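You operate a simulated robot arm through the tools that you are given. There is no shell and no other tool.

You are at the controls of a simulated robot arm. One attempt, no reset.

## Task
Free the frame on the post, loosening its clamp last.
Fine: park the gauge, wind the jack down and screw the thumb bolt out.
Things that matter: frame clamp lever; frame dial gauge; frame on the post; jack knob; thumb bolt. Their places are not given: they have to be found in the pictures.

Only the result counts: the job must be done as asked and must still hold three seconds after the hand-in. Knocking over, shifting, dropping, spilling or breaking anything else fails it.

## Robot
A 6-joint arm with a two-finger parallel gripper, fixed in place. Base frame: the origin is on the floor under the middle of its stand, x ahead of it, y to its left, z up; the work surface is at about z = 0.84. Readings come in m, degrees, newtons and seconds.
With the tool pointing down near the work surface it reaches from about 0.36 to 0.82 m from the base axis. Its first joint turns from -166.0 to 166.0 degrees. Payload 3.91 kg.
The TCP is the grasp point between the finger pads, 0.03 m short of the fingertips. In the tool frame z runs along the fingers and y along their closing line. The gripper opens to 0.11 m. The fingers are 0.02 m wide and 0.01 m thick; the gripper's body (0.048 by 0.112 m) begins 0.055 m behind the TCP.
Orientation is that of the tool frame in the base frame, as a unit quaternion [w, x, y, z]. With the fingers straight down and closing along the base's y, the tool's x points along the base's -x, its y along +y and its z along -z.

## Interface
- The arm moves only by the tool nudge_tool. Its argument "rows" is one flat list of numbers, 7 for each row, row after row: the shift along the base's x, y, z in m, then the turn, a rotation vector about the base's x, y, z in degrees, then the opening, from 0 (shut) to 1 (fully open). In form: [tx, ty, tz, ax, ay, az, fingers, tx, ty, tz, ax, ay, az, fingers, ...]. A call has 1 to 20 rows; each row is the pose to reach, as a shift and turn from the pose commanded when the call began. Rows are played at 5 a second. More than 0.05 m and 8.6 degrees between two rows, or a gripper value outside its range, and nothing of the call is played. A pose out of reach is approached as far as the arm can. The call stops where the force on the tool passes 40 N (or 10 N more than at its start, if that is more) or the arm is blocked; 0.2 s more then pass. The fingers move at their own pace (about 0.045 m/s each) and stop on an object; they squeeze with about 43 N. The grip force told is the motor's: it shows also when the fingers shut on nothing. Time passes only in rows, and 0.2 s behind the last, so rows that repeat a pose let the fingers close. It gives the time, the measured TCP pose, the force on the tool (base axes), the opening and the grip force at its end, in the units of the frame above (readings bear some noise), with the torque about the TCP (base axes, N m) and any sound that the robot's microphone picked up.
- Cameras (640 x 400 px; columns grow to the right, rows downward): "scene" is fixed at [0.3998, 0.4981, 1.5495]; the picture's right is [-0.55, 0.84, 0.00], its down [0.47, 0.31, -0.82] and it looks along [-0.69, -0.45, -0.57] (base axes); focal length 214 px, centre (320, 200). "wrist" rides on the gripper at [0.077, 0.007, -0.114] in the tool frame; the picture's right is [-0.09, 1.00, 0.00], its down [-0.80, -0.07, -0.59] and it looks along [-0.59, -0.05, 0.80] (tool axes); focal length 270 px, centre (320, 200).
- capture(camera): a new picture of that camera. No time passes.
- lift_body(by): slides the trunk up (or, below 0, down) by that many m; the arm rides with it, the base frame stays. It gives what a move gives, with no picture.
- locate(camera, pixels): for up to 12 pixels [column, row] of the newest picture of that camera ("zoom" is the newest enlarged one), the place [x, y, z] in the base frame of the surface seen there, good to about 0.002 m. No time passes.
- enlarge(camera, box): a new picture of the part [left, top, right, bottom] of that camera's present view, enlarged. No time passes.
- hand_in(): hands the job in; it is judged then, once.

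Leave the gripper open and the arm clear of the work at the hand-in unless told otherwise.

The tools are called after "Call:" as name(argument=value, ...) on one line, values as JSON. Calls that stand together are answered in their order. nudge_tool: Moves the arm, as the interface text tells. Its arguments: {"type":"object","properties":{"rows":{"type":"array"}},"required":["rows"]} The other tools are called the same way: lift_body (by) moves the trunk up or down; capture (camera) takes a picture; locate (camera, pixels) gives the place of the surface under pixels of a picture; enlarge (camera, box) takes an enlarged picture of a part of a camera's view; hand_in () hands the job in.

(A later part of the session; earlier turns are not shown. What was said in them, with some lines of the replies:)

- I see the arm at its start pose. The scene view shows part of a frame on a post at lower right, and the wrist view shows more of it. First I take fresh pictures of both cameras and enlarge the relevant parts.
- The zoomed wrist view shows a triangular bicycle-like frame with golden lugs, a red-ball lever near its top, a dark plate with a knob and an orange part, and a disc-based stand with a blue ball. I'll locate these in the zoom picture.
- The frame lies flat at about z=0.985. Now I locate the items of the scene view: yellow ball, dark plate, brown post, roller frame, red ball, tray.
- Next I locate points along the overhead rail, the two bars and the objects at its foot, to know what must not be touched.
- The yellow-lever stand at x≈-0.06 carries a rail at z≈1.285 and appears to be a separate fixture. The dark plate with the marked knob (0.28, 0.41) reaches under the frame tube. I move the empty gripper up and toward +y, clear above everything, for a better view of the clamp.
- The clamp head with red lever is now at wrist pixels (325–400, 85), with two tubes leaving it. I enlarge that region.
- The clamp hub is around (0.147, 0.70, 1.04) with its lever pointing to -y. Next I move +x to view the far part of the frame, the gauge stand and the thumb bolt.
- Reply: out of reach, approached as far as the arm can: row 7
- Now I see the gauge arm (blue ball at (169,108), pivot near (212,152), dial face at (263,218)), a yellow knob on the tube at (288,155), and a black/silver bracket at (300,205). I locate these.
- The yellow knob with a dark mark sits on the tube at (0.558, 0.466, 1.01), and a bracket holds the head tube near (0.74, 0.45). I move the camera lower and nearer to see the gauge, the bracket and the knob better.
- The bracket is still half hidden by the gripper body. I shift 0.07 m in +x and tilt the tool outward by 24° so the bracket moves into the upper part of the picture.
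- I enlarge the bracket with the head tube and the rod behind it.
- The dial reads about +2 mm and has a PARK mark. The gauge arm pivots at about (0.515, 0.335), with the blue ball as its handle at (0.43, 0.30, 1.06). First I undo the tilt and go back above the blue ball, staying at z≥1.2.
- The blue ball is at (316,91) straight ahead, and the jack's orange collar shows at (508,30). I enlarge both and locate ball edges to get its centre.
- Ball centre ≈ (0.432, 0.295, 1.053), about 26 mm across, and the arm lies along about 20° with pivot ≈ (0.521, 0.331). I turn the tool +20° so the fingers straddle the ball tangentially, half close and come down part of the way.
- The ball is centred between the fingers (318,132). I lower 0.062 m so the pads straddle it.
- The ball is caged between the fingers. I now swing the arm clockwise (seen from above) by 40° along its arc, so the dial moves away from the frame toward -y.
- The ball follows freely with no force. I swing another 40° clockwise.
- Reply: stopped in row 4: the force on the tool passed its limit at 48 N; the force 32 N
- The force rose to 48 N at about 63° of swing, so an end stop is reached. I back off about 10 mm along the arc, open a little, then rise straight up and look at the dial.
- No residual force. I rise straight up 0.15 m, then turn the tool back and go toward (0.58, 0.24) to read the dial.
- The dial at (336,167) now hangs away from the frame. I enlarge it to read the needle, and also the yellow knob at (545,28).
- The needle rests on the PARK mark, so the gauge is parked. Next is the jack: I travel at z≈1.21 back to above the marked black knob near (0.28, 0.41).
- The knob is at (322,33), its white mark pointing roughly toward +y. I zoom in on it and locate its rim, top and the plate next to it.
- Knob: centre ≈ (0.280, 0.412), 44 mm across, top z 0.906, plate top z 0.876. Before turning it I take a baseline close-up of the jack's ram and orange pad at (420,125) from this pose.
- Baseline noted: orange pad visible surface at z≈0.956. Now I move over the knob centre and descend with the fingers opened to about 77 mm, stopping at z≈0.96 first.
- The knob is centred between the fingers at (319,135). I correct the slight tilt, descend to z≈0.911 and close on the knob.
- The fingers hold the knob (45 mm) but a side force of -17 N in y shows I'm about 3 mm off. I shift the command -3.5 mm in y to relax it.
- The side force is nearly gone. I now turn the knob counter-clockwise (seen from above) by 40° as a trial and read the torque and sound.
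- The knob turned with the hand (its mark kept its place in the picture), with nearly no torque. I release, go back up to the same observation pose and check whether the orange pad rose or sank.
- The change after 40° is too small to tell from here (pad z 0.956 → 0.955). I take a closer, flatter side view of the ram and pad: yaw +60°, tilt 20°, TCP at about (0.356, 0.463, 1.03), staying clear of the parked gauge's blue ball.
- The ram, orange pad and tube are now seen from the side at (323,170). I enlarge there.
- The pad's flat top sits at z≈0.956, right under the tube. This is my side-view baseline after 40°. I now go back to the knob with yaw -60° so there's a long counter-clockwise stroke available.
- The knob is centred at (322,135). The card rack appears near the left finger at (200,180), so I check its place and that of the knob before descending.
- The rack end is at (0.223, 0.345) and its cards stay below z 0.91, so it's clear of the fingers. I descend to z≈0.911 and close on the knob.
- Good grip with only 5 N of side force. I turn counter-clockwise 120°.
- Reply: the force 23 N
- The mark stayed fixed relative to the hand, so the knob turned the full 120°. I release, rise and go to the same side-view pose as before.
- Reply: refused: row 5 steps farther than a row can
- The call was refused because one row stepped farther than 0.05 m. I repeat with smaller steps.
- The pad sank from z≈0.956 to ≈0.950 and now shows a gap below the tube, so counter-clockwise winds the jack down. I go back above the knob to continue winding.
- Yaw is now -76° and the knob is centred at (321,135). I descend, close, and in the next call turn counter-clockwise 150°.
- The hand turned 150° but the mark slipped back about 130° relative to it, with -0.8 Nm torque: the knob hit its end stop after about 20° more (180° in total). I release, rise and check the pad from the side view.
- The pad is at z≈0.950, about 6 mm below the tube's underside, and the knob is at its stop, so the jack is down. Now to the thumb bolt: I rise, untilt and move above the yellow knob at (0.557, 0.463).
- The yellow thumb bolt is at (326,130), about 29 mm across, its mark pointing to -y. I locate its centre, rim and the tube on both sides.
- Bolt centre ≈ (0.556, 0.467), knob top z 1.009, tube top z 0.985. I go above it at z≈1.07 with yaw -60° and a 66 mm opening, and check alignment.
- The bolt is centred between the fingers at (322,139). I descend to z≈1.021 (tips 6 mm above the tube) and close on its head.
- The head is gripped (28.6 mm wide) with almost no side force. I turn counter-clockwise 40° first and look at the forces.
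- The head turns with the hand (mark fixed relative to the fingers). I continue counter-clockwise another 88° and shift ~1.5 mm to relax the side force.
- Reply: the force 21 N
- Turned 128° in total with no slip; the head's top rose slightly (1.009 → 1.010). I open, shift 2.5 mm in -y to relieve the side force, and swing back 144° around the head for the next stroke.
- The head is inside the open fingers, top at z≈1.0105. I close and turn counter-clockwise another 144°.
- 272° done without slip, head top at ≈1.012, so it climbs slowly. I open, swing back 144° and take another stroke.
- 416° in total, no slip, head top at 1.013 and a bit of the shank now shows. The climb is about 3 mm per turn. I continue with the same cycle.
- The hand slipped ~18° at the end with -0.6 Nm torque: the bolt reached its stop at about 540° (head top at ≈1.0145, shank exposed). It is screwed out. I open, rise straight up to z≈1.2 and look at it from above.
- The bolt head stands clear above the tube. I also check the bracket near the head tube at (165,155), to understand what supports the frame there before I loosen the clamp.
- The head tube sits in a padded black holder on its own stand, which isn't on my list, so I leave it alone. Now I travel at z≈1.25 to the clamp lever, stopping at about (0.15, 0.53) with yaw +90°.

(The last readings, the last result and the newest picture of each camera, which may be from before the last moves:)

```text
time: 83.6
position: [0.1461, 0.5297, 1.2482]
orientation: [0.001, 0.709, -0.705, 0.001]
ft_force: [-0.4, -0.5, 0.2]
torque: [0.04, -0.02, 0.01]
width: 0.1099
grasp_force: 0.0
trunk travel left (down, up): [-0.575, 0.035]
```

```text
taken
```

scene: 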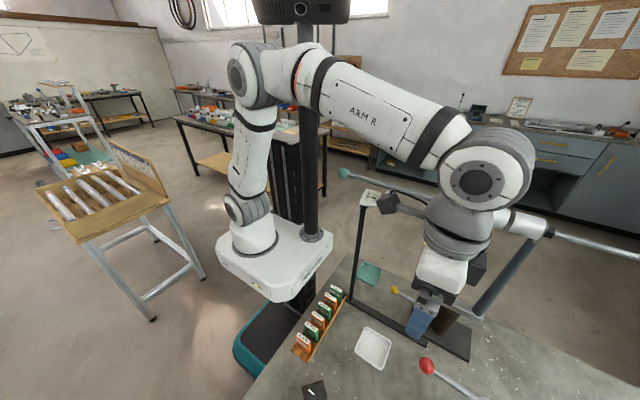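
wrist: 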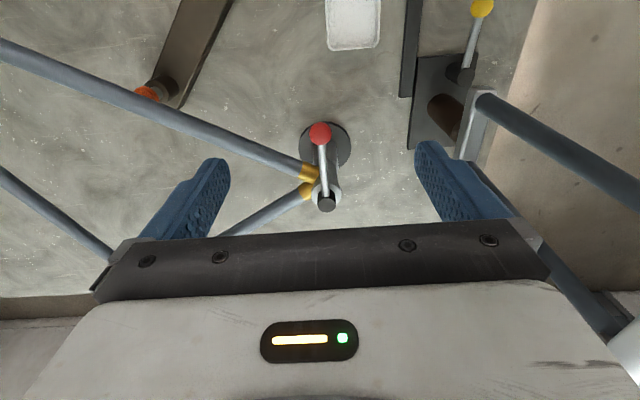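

The lever's red ball is at (320,132) and its hub at (326,204). The arm is well in front of the rail. I locate ball and hub precisely.

Call:
locate(camera="wrist", pixels=[[320, 132], [311, 132], [329, 132], [320, 124], [320, 141], [322, 155], [323, 175], [326, 204], [319, 200], [333, 200], [308, 172], [305, 190]])

Call:
enlarge(camera="wrist", box=[270, 110, 380, 225])

```text
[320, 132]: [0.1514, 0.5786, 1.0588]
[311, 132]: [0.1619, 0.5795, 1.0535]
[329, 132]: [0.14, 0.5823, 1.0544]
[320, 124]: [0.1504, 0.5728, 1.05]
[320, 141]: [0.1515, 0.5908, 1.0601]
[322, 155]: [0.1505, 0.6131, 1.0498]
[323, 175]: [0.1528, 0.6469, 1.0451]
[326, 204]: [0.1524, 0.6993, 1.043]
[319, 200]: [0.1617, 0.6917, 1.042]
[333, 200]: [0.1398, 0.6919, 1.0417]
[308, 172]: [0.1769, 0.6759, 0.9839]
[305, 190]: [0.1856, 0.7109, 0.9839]
```

```text
3.48 times, centred on (325, 168) of wrist
```

zoom: 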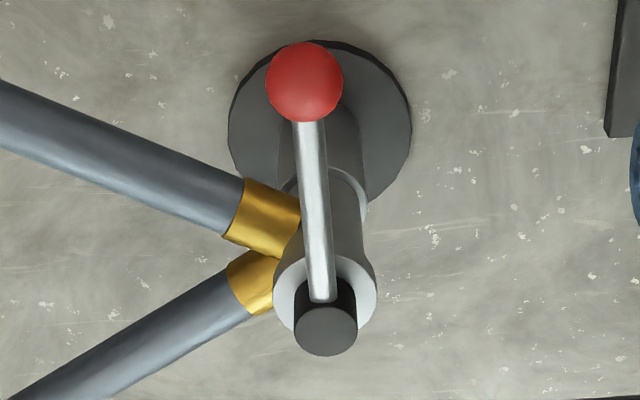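

Ball centre ≈ (0.151, 0.582, 1.046), hub axis ≈ (0.151, 0.698). I lower so the half-open fingers straddle the ball in x.

Call:
nudge_tool(rows=[0.002, 0.025, -0.02, 0, 0, 0, 0.8, 0.004, 0.053, -0.05, 0, 0, 0, 0.6, 0.0045, 0.053, -0.095, 0, 0, 0, 0.5, 0.0045, 0.053, -0.14, 0, 0, 0, 0.5])

Call:
capture(camera="wrist")

Call:
capture(camera="scene")

```text
time: 84.6
position: [0.1519, 0.5848, 1.1072]
orientation: [0.001, 0.708, -0.706, 0.001]
ft_force: [0.1, -0.3, 0.2]
torque: [0.0, -0.02, 0.01]
width: 0.0552
grasp_force: 0.0
trunk travel left (down, up): [-0.575, 0.035]
```

```text
taken
```

wrist: 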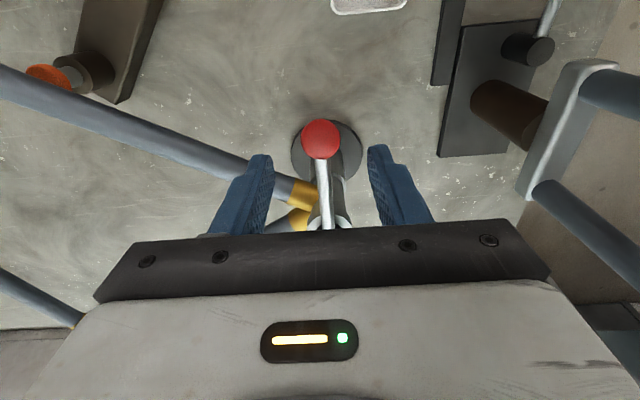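

```text
taken
```

scene: 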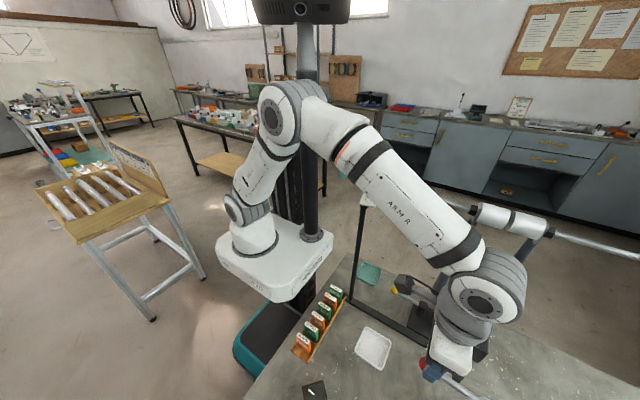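

Before going lower I check how near the forearm is to the rail (x≈-0.064, z≈1.285) by locating points on the arm in the scene picture.

Call:
locate(camera="scene", pixels=[[370, 170], [400, 200], [430, 235], [460, 225], [480, 290], [510, 280], [420, 160], [445, 195], [470, 208], [480, 235], [437, 262], [460, 330]])

```text
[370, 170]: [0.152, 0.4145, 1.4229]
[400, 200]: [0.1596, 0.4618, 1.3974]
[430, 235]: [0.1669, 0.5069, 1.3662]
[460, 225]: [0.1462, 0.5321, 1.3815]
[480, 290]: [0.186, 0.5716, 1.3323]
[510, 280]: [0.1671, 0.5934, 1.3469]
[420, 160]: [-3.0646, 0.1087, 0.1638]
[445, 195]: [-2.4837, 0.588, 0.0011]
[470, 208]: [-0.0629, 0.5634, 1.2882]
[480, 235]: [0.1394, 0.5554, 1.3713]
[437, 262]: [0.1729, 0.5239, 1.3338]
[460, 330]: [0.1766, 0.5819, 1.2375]
```

The forearm's near side is at x≈0.15–0.17, so its far side stays around 0.1 m from the rail. I lower the last 60 mm around the ball.

Call:
nudge_tool(rows=[-0.001, -0.001, -0.03, 0, 0, 0, 0.5, -0.001, -0.001, -0.059, 0, 0, 0, 0.5, -0.001, -0.001, -0.059, 0, 0, 0, 0.4])

Call:
capture(camera="wrist")

```text
time: 85.4
position: [0.1509, 0.5842, 1.0485]
orientation: [0.001, 0.709, -0.705, 0.0]
ft_force: [0.0, 0.5, 0.0]
torque: [0.01, 0.0, -0.06]
width: 0.044
grasp_force: 0.1
trunk travel left (down, up): [-0.575, 0.035]
```

```text
taken
```

wrist: 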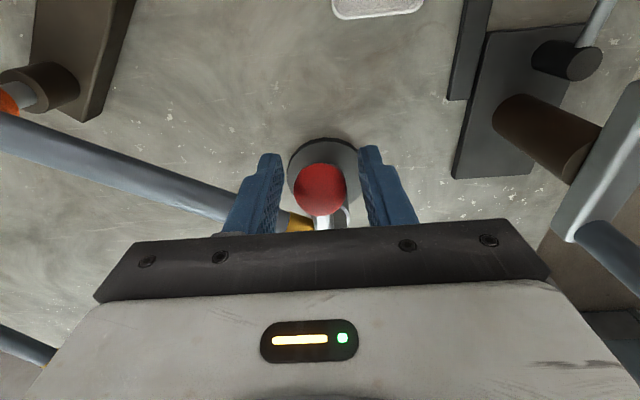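

The ball is caged. I try counter-clockwise first (the usual loosening sense): swinging the ball toward +x by 18° along its arc, watching the force.

Call:
nudge_tool(rows=[0.006, 0.0002, 0, 0, 0, 3, 0.4, 0.012, 0.0006, 0, 0, 0, 6, 0.4, 0.018, 0.0014, 0, 0, 0, 9, 0.4, 0.0239, 0.0025, 0, 0, 0, 12, 0.4, 0.0297, 0.0039, 0, 0, 0, 15, 0.4, 0.0355, 0.0056, 0, 0, 0, 18, 0.4])

Call:
capture(camera="wrist")

```text
time: 86.5
position: [0.1665, 0.5854, 1.0486]
orientation: [0.003, 0.788, -0.616, -0.001]
ft_force: [-31.5, -2.3, -0.1]
torque: [0.35, 0.17, -0.08]
width: 0.0598
grasp_force: 15.7
trunk travel left (down, up): [-0.575, 0.035]
stopped in row 5: the force on the tool passed its limit at 43 N (the readings are from after the stop); the commanded pose is now the measured one
```

```text
taken
```

wrist: 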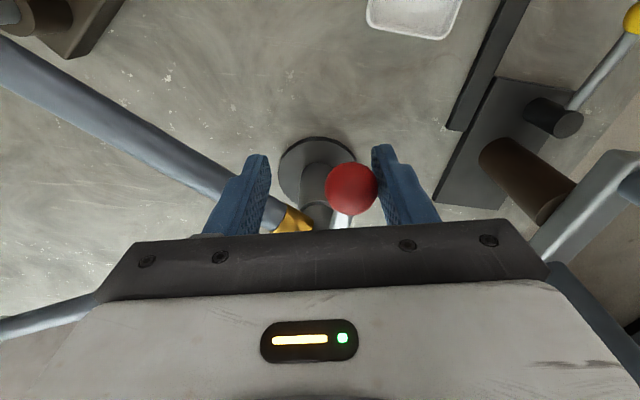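

Pushing toward +x met a firm 43 N block. I locate the ball to see whether it moved at all.

Call:
locate(camera="wrist", pixels=[[352, 188], [345, 180], [360, 180], [344, 222]])

Call:
enlarge(camera="wrist", box=[260, 120, 420, 235])

```text
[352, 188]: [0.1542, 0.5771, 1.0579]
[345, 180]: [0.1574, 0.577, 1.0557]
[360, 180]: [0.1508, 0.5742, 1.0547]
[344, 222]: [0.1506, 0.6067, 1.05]
```

```text
3.48 times, centred on (340, 178) of wrist
```

zoom: 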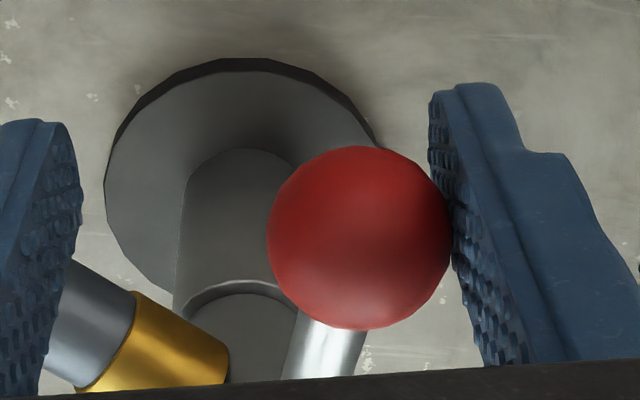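

The ball did not move: +x is the tight stop. I back off and try clockwise, swinging the ball toward -x by up to 18°, watching the force.

Call:
nudge_tool(rows=[-0.008, 0, 0, 0, 0, -7, 0.4, -0.016, -0.001, 0, 0, 0, -14, 0.4, -0.022, -0.0014, 0, 0, 0, -17, 0.4, -0.0275, -0.0018, 0, 0, 0, -20, 0.4, -0.0335, -0.001, 0, 0, 0, -23, 0.4, -0.0394, 0.0001, 0, 0, 0, -26, 0.4, -0.045, 0.0014, 0, 0, 0, -29, 0.4, -0.051, 0.0032, 0, 0, 0, -32, 0.4])

Call:
capture(camera="wrist")

```text
time: 88.3
position: [0.1227, 0.5881, 1.0486]
orientation: [-0.002, -0.586, 0.81, 0.002]
ft_force: [0.8, -1.0, -0.7]
torque: [0.01, 0.01, -0.02]
width: 0.0448
grasp_force: 0.5
trunk travel left (down, up): [-0.575, 0.035]
```

```text
taken
```

wrist: 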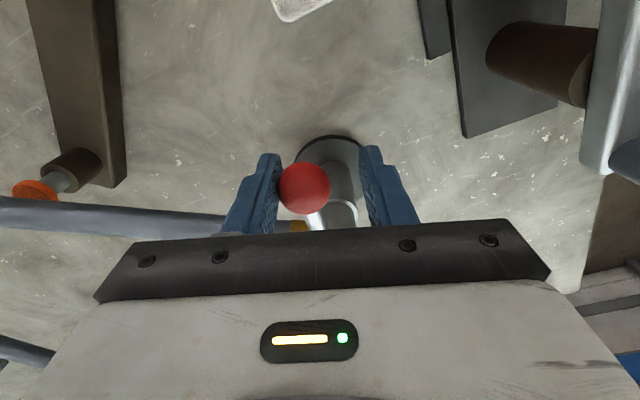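

Clockwise moves freely — this is the loosening direction. Before going further toward -x I check the arm's clearance to the rail and to the yellow-lever stand in the scene picture, and where the ball now is.

Call:
capture(camera="scene")

Call:
enlarge(camera="scene", box=[360, 180, 580, 400])

Call:
locate(camera="wrist", pixels=[[305, 188], [298, 188], [312, 188], [305, 178], [318, 222], [630, 60], [560, 50], [630, 150], [640, 120]])

```text
taken
```

scene: 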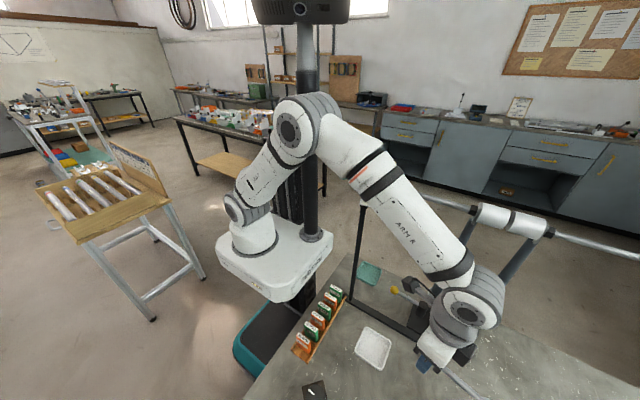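

```text
1.82 times, centred on (470, 290) of scene
```

zoom: 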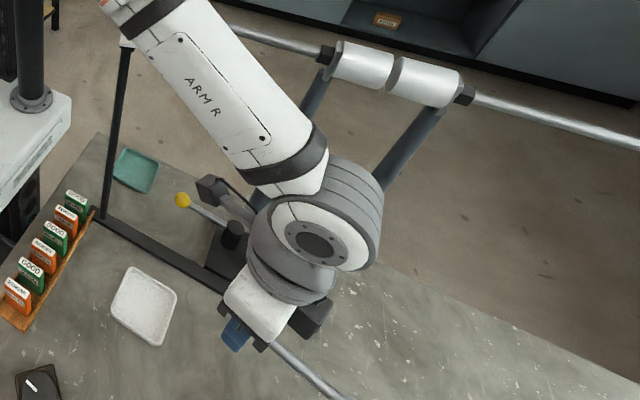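

```text
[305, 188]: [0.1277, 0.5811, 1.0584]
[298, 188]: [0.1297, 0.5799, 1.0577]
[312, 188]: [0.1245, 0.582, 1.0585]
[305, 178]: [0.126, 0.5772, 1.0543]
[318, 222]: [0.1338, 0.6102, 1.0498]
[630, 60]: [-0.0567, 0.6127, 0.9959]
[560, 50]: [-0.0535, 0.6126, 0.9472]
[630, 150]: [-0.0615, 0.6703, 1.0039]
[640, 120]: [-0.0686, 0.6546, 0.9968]
```

I locate points on the wrist housing and forearm edges, to estimate their far side relative to the rail and stand.

Call:
locate(camera="zoom", pixels=[[315, 240], [345, 180], [365, 200], [378, 230], [330, 165], [275, 250], [270, 220], [290, 290], [260, 300], [210, 190], [315, 315], [230, 100]])

```text
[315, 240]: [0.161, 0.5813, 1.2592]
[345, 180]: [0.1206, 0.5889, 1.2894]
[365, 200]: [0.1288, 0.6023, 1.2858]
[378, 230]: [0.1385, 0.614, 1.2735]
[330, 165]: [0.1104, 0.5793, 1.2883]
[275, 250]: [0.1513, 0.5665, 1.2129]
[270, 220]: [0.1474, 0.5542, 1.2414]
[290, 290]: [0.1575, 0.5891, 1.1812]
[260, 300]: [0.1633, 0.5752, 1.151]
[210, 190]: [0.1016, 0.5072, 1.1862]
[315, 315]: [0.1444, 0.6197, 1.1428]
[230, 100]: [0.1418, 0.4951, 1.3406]
```

The housing and forearm follow the TCP by only about -5 cm in x, so there are a few centimetres of margin to the rail at x≥0.06. I swing the lever another ~30° clockwise, turning the hand only 10° so the camera stays on the -y side.

Call:
nudge_tool(rows=[-0.0055, 0.0008, 0, 0, 0, -1, 0.4, -0.011, 0.0018, 0, 0, 0, -2, 0.4, -0.0165, 0.004, 0, 0, 0, -3, 0.4, -0.0221, 0.0065, 0, 0, 0, -4, 0.4, -0.0275, 0.0093, 0, 0, 0, -5, 0.4, -0.0326, 0.0124, 0, 0, 0, -6, 0.4, -0.0377, 0.0158, 0, 0, 0, -7, 0.4, -0.0425, 0.0193, 0, 0, 0, -8, 0.4, -0.0516, 0.0272, 0, 0, 0, -10, 0.4])

Call:
capture(camera="wrist")

Call:
capture(camera="scene")

```text
time: 90.3
position: [0.0708, 0.6163, 1.0476]
orientation: [-0.002, -0.514, 0.858, 0.002]
ft_force: [-0.9, -0.3, -0.3]
torque: [0.02, 0.03, 0.0]
width: 0.0447
grasp_force: 1.0
trunk travel left (down, up): [-0.575, 0.035]
```

```text
taken
```

wrist: 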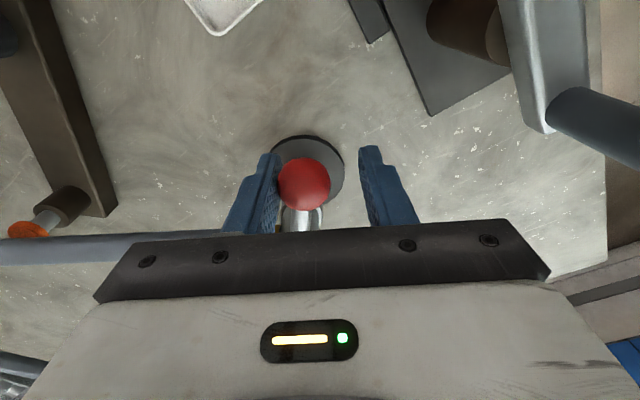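

```text
taken
```

scene: 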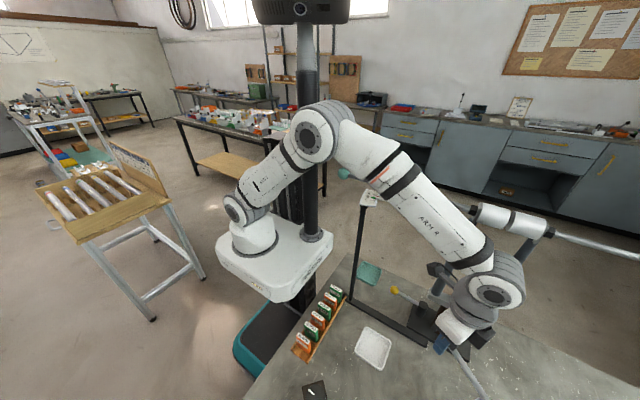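

Still moving freely (no force). I locate the ball and check the wrist and forearm positions against the rail.

Call:
locate(camera="wrist", pixels=[[304, 184], [295, 184], [313, 184], [300, 225], [540, 100], [600, 120], [470, 60]])

Call:
enlarge(camera="scene", box=[380, 180, 580, 380])

Call:
locate(camera="scene", pixels=[[497, 295], [515, 262], [522, 285], [500, 255], [440, 220], [470, 215], [485, 240], [437, 272], [430, 268], [410, 165]])

```text
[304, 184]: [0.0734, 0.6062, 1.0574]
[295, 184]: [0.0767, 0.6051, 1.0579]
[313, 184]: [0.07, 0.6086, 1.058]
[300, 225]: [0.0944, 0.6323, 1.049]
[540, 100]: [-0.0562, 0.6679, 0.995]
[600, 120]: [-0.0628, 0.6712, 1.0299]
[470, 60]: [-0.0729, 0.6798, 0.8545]
```

```text
2.00 times, centred on (480, 280) of scene
```

zoom: 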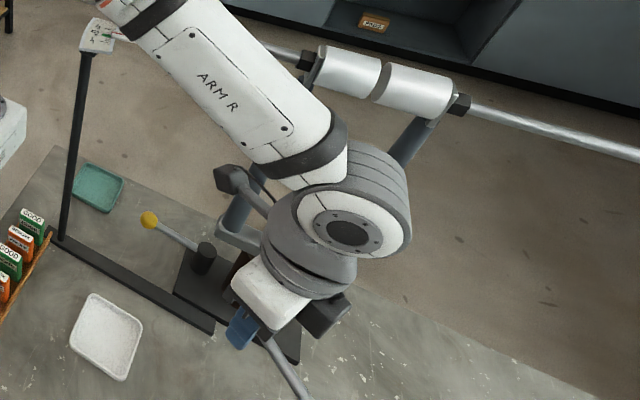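

```text
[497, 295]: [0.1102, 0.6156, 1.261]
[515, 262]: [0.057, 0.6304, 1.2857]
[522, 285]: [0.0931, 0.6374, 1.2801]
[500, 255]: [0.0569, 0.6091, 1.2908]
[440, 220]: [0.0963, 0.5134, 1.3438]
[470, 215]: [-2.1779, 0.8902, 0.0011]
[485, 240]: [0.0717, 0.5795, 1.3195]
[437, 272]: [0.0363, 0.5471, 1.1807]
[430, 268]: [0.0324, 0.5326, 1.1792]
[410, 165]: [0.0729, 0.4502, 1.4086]
```

The lever has turned about 42° and the arm still has several centimetres to the rail. I continue clockwise in small steps, keeping the hand's yaw, to find the lever's end stop.

Call:
nudge_tool(rows=[-0.0042, 0.0042, 0, 0, 0, 0, 0.4, -0.0082, 0.0088, 0, 0, 0, 0, 0.4, -0.0119, 0.0135, 0, 0, 0, 0, 0.4, -0.0154, 0.0184, 0, 0, 0, 0, 0.4, -0.0186, 0.0235, 0, 0, 0, 0, 0.4, -0.0216, 0.0287, 0, 0, 0, 0, 0.4])

Call:
capture(camera="wrist")

Call:
locate(camera="wrist", pixels=[[304, 184], [295, 184], [313, 184], [300, 225], [540, 100]])

```text
time: 91.7
position: [0.0489, 0.6444, 1.048]
orientation: [-0.002, -0.514, 0.858, 0.002]
ft_force: [0.4, -1.6, 0.9]
torque: [-0.02, -0.01, -0.06]
width: 0.0446
grasp_force: 0.8
trunk travel left (down, up): [-0.575, 0.035]
```

```text
taken
```

wrist: 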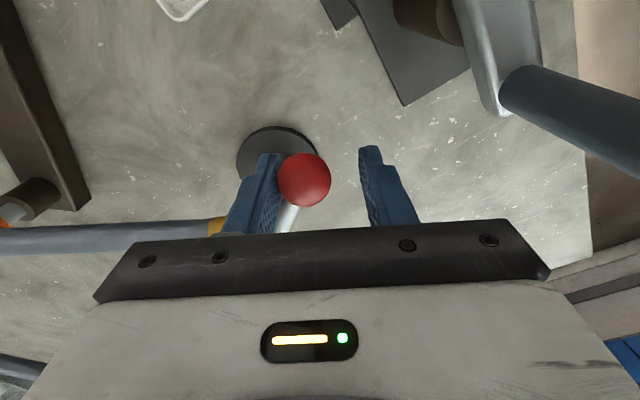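

```text
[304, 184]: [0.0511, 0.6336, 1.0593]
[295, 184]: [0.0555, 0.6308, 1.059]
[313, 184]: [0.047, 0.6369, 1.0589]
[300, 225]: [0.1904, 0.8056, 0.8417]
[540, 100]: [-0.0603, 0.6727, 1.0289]
```

The lever is at about 59° and still free. I continue clockwise with small steps toward ~80°, turning the hand only 7° more so the camera stays clear of the yellow-lever stand.

Call:
nudge_tool(rows=[-0.0016, 0.0033, 0, 0, 0, -1, 0.4, -0.003, 0.0068, 0, 0, 0, -2, 0.4, -0.0046, 0.0105, 0, 0, 0, -3, 0.4, -0.006, 0.0143, 0, 0, 0, -4, 0.4, -0.0073, 0.018, 0, 0, 0, -5, 0.4, -0.0084, 0.0219, 0, 0, 0, -6, 0.4, -0.0099, 0.0277, 0, 0, 0, -7, 0.4, -0.0112, 0.0336, 0, 0, 0, -7, 0.4])

Call:
capture(camera="wrist")

Call:
capture(camera="scene")

```text
time: 93.5
position: [0.0371, 0.6785, 1.0466]
orientation: [-0.002, -0.461, 0.887, 0.002]
ft_force: [0.1, 0.2, 0.0]
torque: [0.07, -0.01, -0.06]
width: 0.0443
grasp_force: 0.0
trunk travel left (down, up): [-0.575, 0.035]
```

```text
taken
```

wrist: 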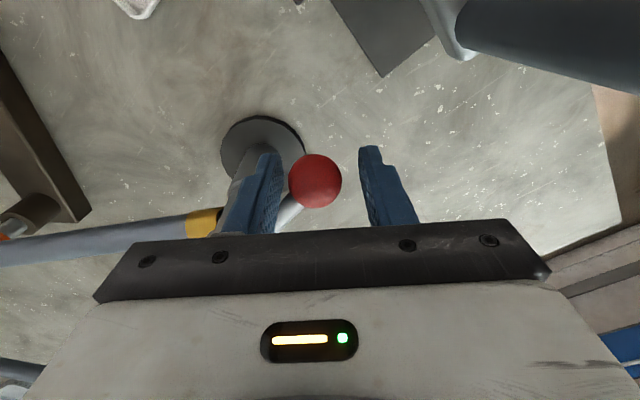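

```text
taken
```

scene: 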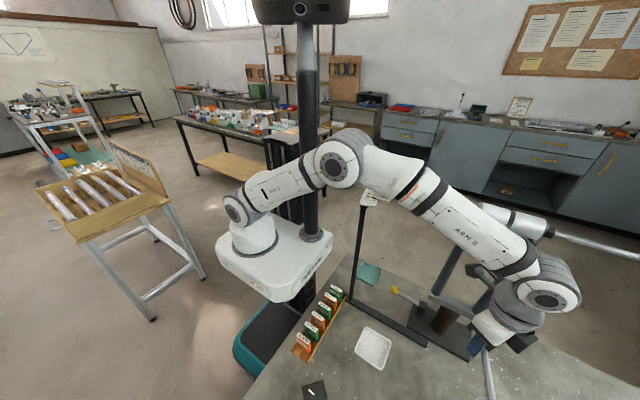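

The lever keeps following. I locate the ball and the arm's distance to the roller and stand again.

Call:
locate(camera="wrist", pixels=[[315, 182], [306, 182], [324, 182], [288, 212], [540, 60], [470, 30]])

Call:
locate(camera="scene", pixels=[[550, 300], [560, 265], [575, 285], [540, 262], [500, 230], [480, 215], [520, 245], [485, 275], [478, 268], [455, 190], [495, 208], [545, 225]])

Call:
enlarge(camera="scene", box=[420, 180, 620, 380])

```text
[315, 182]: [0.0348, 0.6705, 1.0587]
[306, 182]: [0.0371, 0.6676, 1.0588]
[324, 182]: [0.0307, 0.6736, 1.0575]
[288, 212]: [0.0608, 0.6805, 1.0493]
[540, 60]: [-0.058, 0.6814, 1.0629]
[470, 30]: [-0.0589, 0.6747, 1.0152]
```

```text
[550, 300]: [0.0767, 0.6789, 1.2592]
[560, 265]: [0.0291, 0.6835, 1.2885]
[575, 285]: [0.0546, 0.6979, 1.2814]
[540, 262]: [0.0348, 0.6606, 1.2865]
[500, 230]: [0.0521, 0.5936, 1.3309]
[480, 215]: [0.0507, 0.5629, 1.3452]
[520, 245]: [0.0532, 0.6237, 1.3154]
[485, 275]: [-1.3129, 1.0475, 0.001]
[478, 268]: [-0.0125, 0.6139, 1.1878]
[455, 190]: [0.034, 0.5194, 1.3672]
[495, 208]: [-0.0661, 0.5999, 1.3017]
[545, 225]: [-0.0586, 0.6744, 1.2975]
```

```text
2.00 times, centred on (520, 280) of scene
```

zoom: 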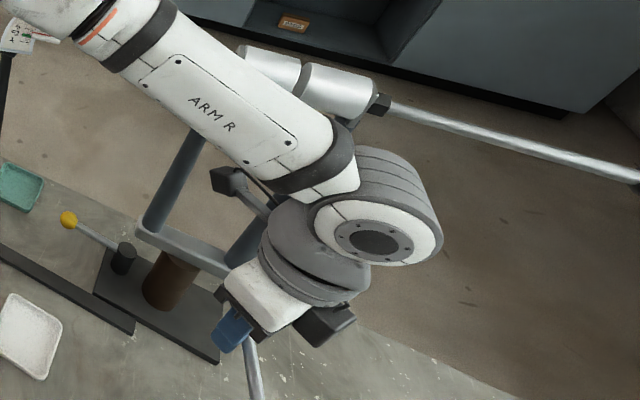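

The lever has turned ~79°, and by my estimate the forearm and wrist keep about 4 cm from the roller. The remaining motion is mostly +y, so I go on gently to look for the end stop.

Call:
nudge_tool(rows=[-0.0003, 0.004, 0, 0, 0, 0, 0.4, -0.0006, 0.008, 0, 0, 0, 0, 0.4, -0.0008, 0.012, 0, 0, 0, 0, 0.4, -0.0009, 0.016, 0, 0, 0, 0, 0.4, -0.001, 0.02, 0, 0, 0, 0, 0.4, -0.001, 0.024, 0, 0, 0, 0, 0.4])

Call:
capture(camera="wrist")

Call:
locate(camera="wrist", pixels=[[315, 182], [306, 182], [324, 182], [280, 215]])

```text
time: 94.9
position: [0.0362, 0.6992, 1.0488]
orientation: [-0.002, -0.461, 0.888, 0.001]
ft_force: [-4.6, -18.0, -0.7]
torque: [-0.09, 0.11, -0.48]
width: 0.0466
grasp_force: 3.0
trunk travel left (down, up): [-0.575, 0.035]
```

```text
taken
```

wrist: 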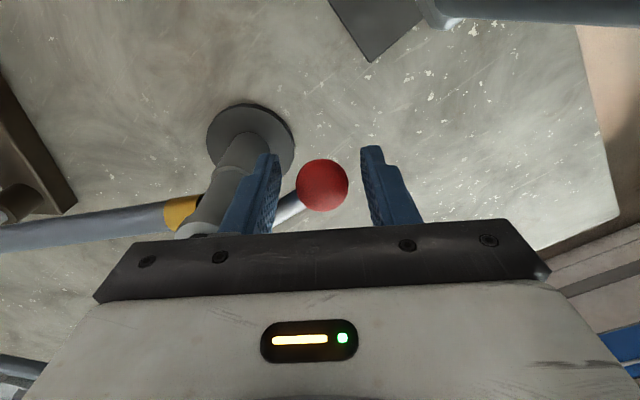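

```text
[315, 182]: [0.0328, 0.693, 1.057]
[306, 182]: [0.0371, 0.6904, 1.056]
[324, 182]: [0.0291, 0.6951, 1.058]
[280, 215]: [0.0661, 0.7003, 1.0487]
```

A steady -18 N in y and the ball at (0.033, 0.697) show the lever at its stop after 90°: the clamp is loose. I back off 8 mm, open a bit, lift 50 mm and retreat toward +x/-y, away from the rail.

Call:
nudge_tool(rows=[0.001, -0.005, 0, 0, 0, 0, 0.45, 0.002, -0.009, 0, 0, 0, 0, 0.5])

Call:
capture(camera="wrist")

```text
time: 95.5
position: [0.0388, 0.6935, 1.0493]
orientation: [-0.002, -0.461, 0.887, 0.003]
ft_force: [0.8, 0.5, -0.3]
torque: [-0.01, 0.01, 0.04]
width: 0.055
grasp_force: 0.2
trunk travel left (down, up): [-0.575, 0.035]
```

```text
taken
```

wrist: 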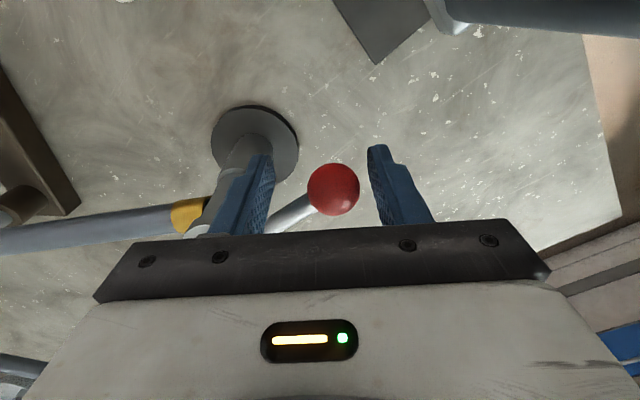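

Force is zero and the ball is free between the fingers. I lift 55 mm and then retreat to about (0.13, 0.55).

Call:
nudge_tool(rows=[0, 0, 0.02, 0, 0, 0, 0.5, 0, 0, 0.045, 0, 0, 0, 0.5, 0.005, -0.005, 0.055, 0, 0, 0, 0.5, 0.025, -0.03, 0.06, 0, 0, 0, 0.6, 0.05, -0.06, 0.065, 0, 0, 0, 0.8, 0.075, -0.09, 0.08, 0, 0, 0, 1, 0.095, -0.125, 0.1, 0, 0, 0, 1, 0.11, -0.16, 0.13, 0, 0, 0, 1])

Call:
capture(camera="wrist")

Call:
capture(camera="scene")

```text
time: 97.3
position: [0.1502, 0.5321, 1.1795]
orientation: [-0.001, -0.461, 0.887, 0.002]
ft_force: [0.1, -0.2, 0.1]
torque: [-0.03, -0.02, -0.02]
width: 0.1099
grasp_force: 0.1
trunk travel left (down, up): [-0.575, 0.035]
```

```text
taken
```

wrist: 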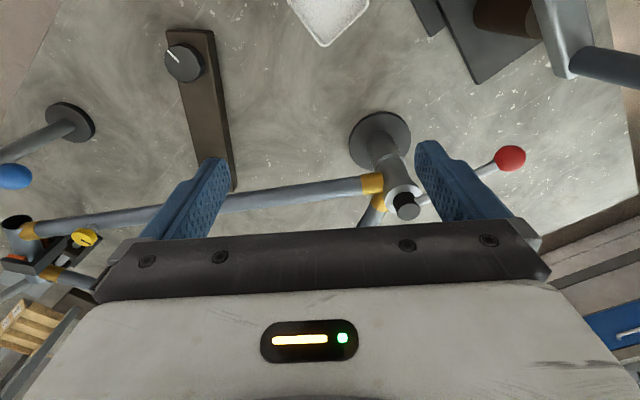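

```text
taken
```

scene: 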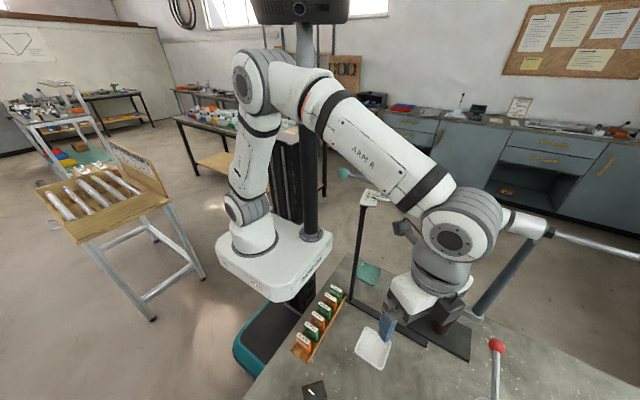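

The lever now points to -x (ball at (510,157)), and the frame, bolt, jack and gauge look undisturbed. I rise and go back toward the start position, then verify everything from above.

Call:
nudge_tool(rows=[0.01, -0.02, 0.03, 0, 0, -8, 1, 0.02, -0.04, 0.06, 0, 0, -16, 1, 0.04, -0.06, 0.09, 0, 0, -24, 1, 0.06, -0.08, 0.12, 0, 0, -32, 1, 0.08, -0.1, 0.14, 0, 0, -40, 1, 0.1, -0.12, 0.14, 0, 0, -48, 1, 0.13, -0.13, 0.14, 0, 0, -55, 1, 0.17, -0.13, 0.14, 0, 0, -55, 1])

Call:
capture(camera="wrist")

Call:
enlarge(camera="wrist", box=[160, 0, 540, 235])

```text
time: 99.1
position: [0.3195, 0.4035, 1.3167]
orientation: [-0.002, 0.001, 1.0, 0.002]
ft_force: [-0.3, -0.7, 0.1]
torque: [0.02, 0.02, 0.03]
width: 0.11
grasp_force: 0.1
trunk travel left (down, up): [-0.575, 0.035]
```

```text
taken
```

wrist: 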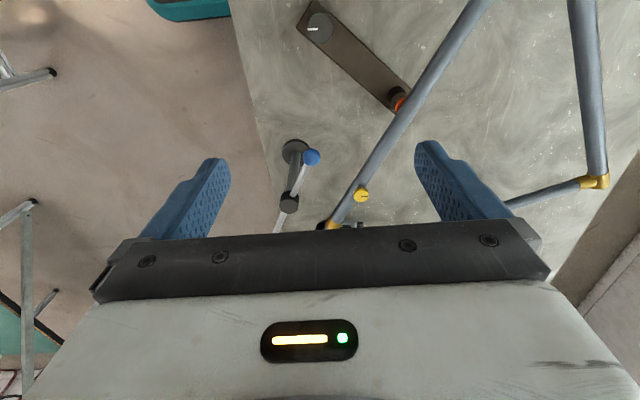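

```text
1.68 times, centred on (350, 118) of wrist
```

zoom: 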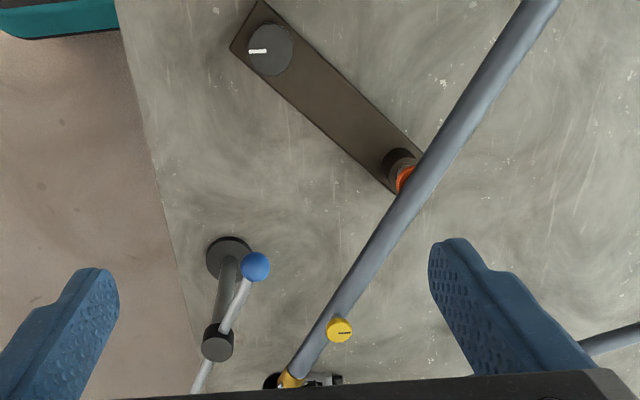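

The jack mark now points to -y (half a turn from the start), the bolt mark and gauge are as left. I check heights of pad, tube and bolt head, and of the frame tubes, to see that nothing shifted.

Call:
locate(camera="wrist", pixels=[[400, 104], [395, 98], [430, 65], [475, 10], [345, 205], [361, 195], [595, 182], [590, 90], [312, 157], [290, 205]])

Call:
enlarge(camera="wrist", box=[360, 70, 440, 130])

```text
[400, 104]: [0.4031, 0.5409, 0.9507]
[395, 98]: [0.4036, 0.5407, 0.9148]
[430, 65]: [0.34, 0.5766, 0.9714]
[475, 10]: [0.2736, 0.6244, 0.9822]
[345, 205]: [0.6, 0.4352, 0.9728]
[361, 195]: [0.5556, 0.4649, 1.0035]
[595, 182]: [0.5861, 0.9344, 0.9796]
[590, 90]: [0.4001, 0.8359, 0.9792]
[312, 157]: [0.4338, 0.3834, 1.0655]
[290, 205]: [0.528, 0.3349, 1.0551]
```

```text
6.67 times, centred on (400, 100) of wrist
```

zoom: 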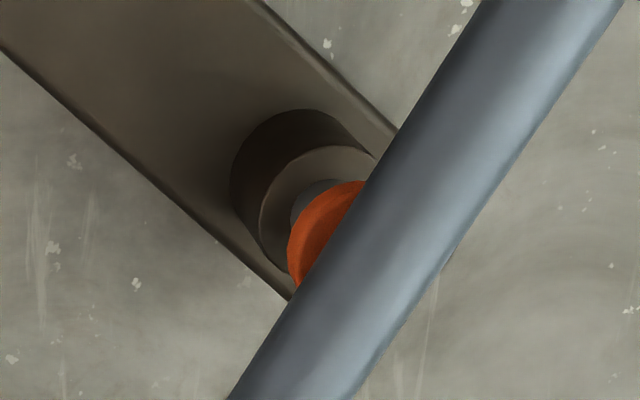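

The frame has settled slightly since the clamp was loosened (bolt head 1.0145 → 1.0035, front tube ~0.973). I wait about 2 s without moving and re-measure to see that it is at rest.

Call:
nudge_tool(rows=[0, 0, 0, 0, 0, 0, 1, 0, 0, 0, 0, 0, 0, 1, 0, 0, 0, 0, 0, 0, 1, 0, 0, 0, 0, 0, 0, 1, 0, 0, 0, 0, 0, 0, 1, 0, 0, 0, 0, 0, 0, 1, 0, 0, 0, 0, 0, 0, 1, 0, 0, 0, 0, 0, 0, 1, 0, 0, 0, 0, 0, 0, 1, 0, 0, 0, 0, 0, 0, 1])

Call:
capture(camera="wrist")

Call:
locate(camera="wrist", pixels=[[400, 104], [395, 98], [430, 65], [475, 10], [345, 205], [361, 195], [595, 182], [590, 90], [312, 157], [290, 205], [440, 60], [460, 30]])

```text
time: 101.3
position: [0.3197, 0.403, 1.3186]
orientation: [-0.001, 0.001, 1.0, 0.004]
ft_force: [-0.5, 1.1, 0.1]
torque: [0.0, 0.01, 0.04]
width: 0.1101
grasp_force: 0.0
trunk travel left (down, up): [-0.575, 0.035]
```

```text
taken
```

wrist: 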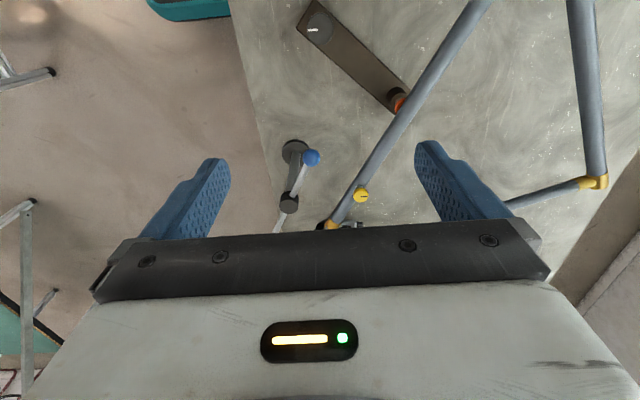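

```text
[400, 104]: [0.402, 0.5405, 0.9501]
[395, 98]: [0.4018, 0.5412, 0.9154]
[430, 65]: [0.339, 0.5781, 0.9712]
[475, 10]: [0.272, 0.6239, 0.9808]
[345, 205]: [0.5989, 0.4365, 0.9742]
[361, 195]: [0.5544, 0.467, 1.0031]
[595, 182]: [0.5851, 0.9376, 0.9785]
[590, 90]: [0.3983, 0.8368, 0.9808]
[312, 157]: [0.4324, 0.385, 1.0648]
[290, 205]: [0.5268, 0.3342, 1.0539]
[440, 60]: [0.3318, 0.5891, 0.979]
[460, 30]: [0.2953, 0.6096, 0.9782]
```

Nothing is moving any more: the frame rests loosely, pad at 0.950, gauge ball unchanged at (0.432, 0.385). I move the arm back to the start position, gripper open, and take last pictures.

Call:
nudge_tool(rows=[-0.04, -0.004, 0.005, 0, 0, 0, 1, -0.08, -0.008, 0.01, 0, 0, 0, 1, -0.108, -0.012, 0.01, 0, 0, 0, 1, -0.108, -0.012, 0.01, 0, 0, 0, 1])

Call:
capture(camera="scene")

Call:
capture(camera="wrist")

```text
time: 102.3
position: [0.2105, 0.3926, 1.3283]
orientation: [0.0, 0.0, 1.0, 0.001]
ft_force: [0.2, -0.2, -0.2]
torque: [-0.02, 0.01, 0.02]
width: 0.1099
grasp_force: 0.0
trunk travel left (down, up): [-0.575, 0.035]
```

```text
taken
```

scene: 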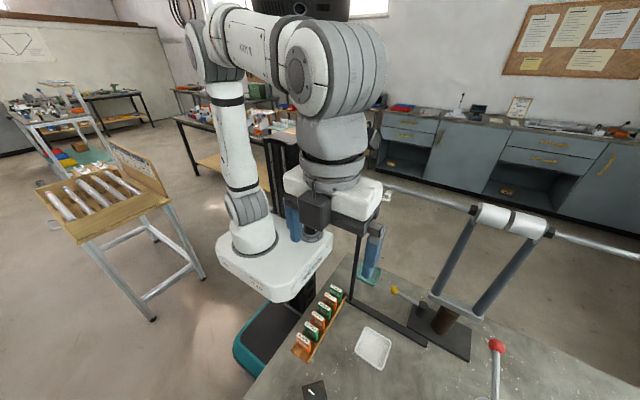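

```text
taken
```

wrist: 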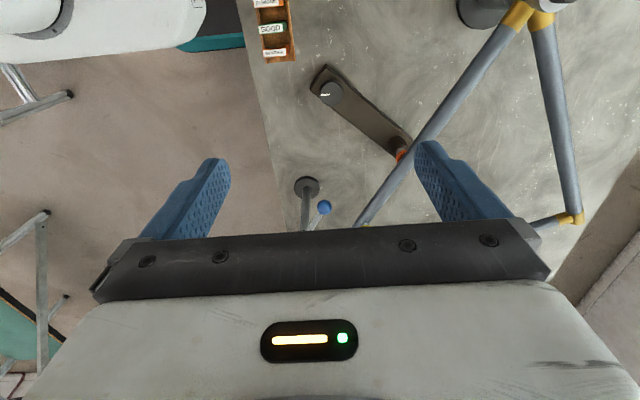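

The rail stand, yellow lever, tray, card rack and cards are where they were in the first picture. The gauge is parked, the jack and the bolt are at their stops, and the clamp lever was swung open last. The arm is clear with the gripper open, so I hand in.

Call:
hand_in()

```text
The job is handed in.
```

I freed the frame, loosening its clamp last, and handed the job in; the verdict hasn't come back.

- **Gauge:** I swung it away from the frame by its blue ball until it stopped. The needle was on PARK when I read it. The ball was in the same place at the end, but I didn't re-read the dial.
- **Jack:** I turned the knob counter-clockwise about half a turn, until it stopped. The orange pad dropped about 6 mm below the tube, though the ram still stands about 3 cm out of its collar. I took that stop as fully down and did not test it again.
- **Thumb bolt:** I turned it counter-clockwise about one and a half turns, until it stopped. The head rose about 5 mm.
- **Clamp lever:** It would not move counter-clockwise, so I swung it clockwise. It moved freely and stopped at 90°.

Once the clamp was loose, the front of the frame sank about 11 mm. It probably rests on the lowered jack pad or in the padded holder at the head tube. I waited two seconds and it did not move further.

In the last pictures the rail stand, tray and card rack were where they started. The arm is back at its start position with the gripper open.
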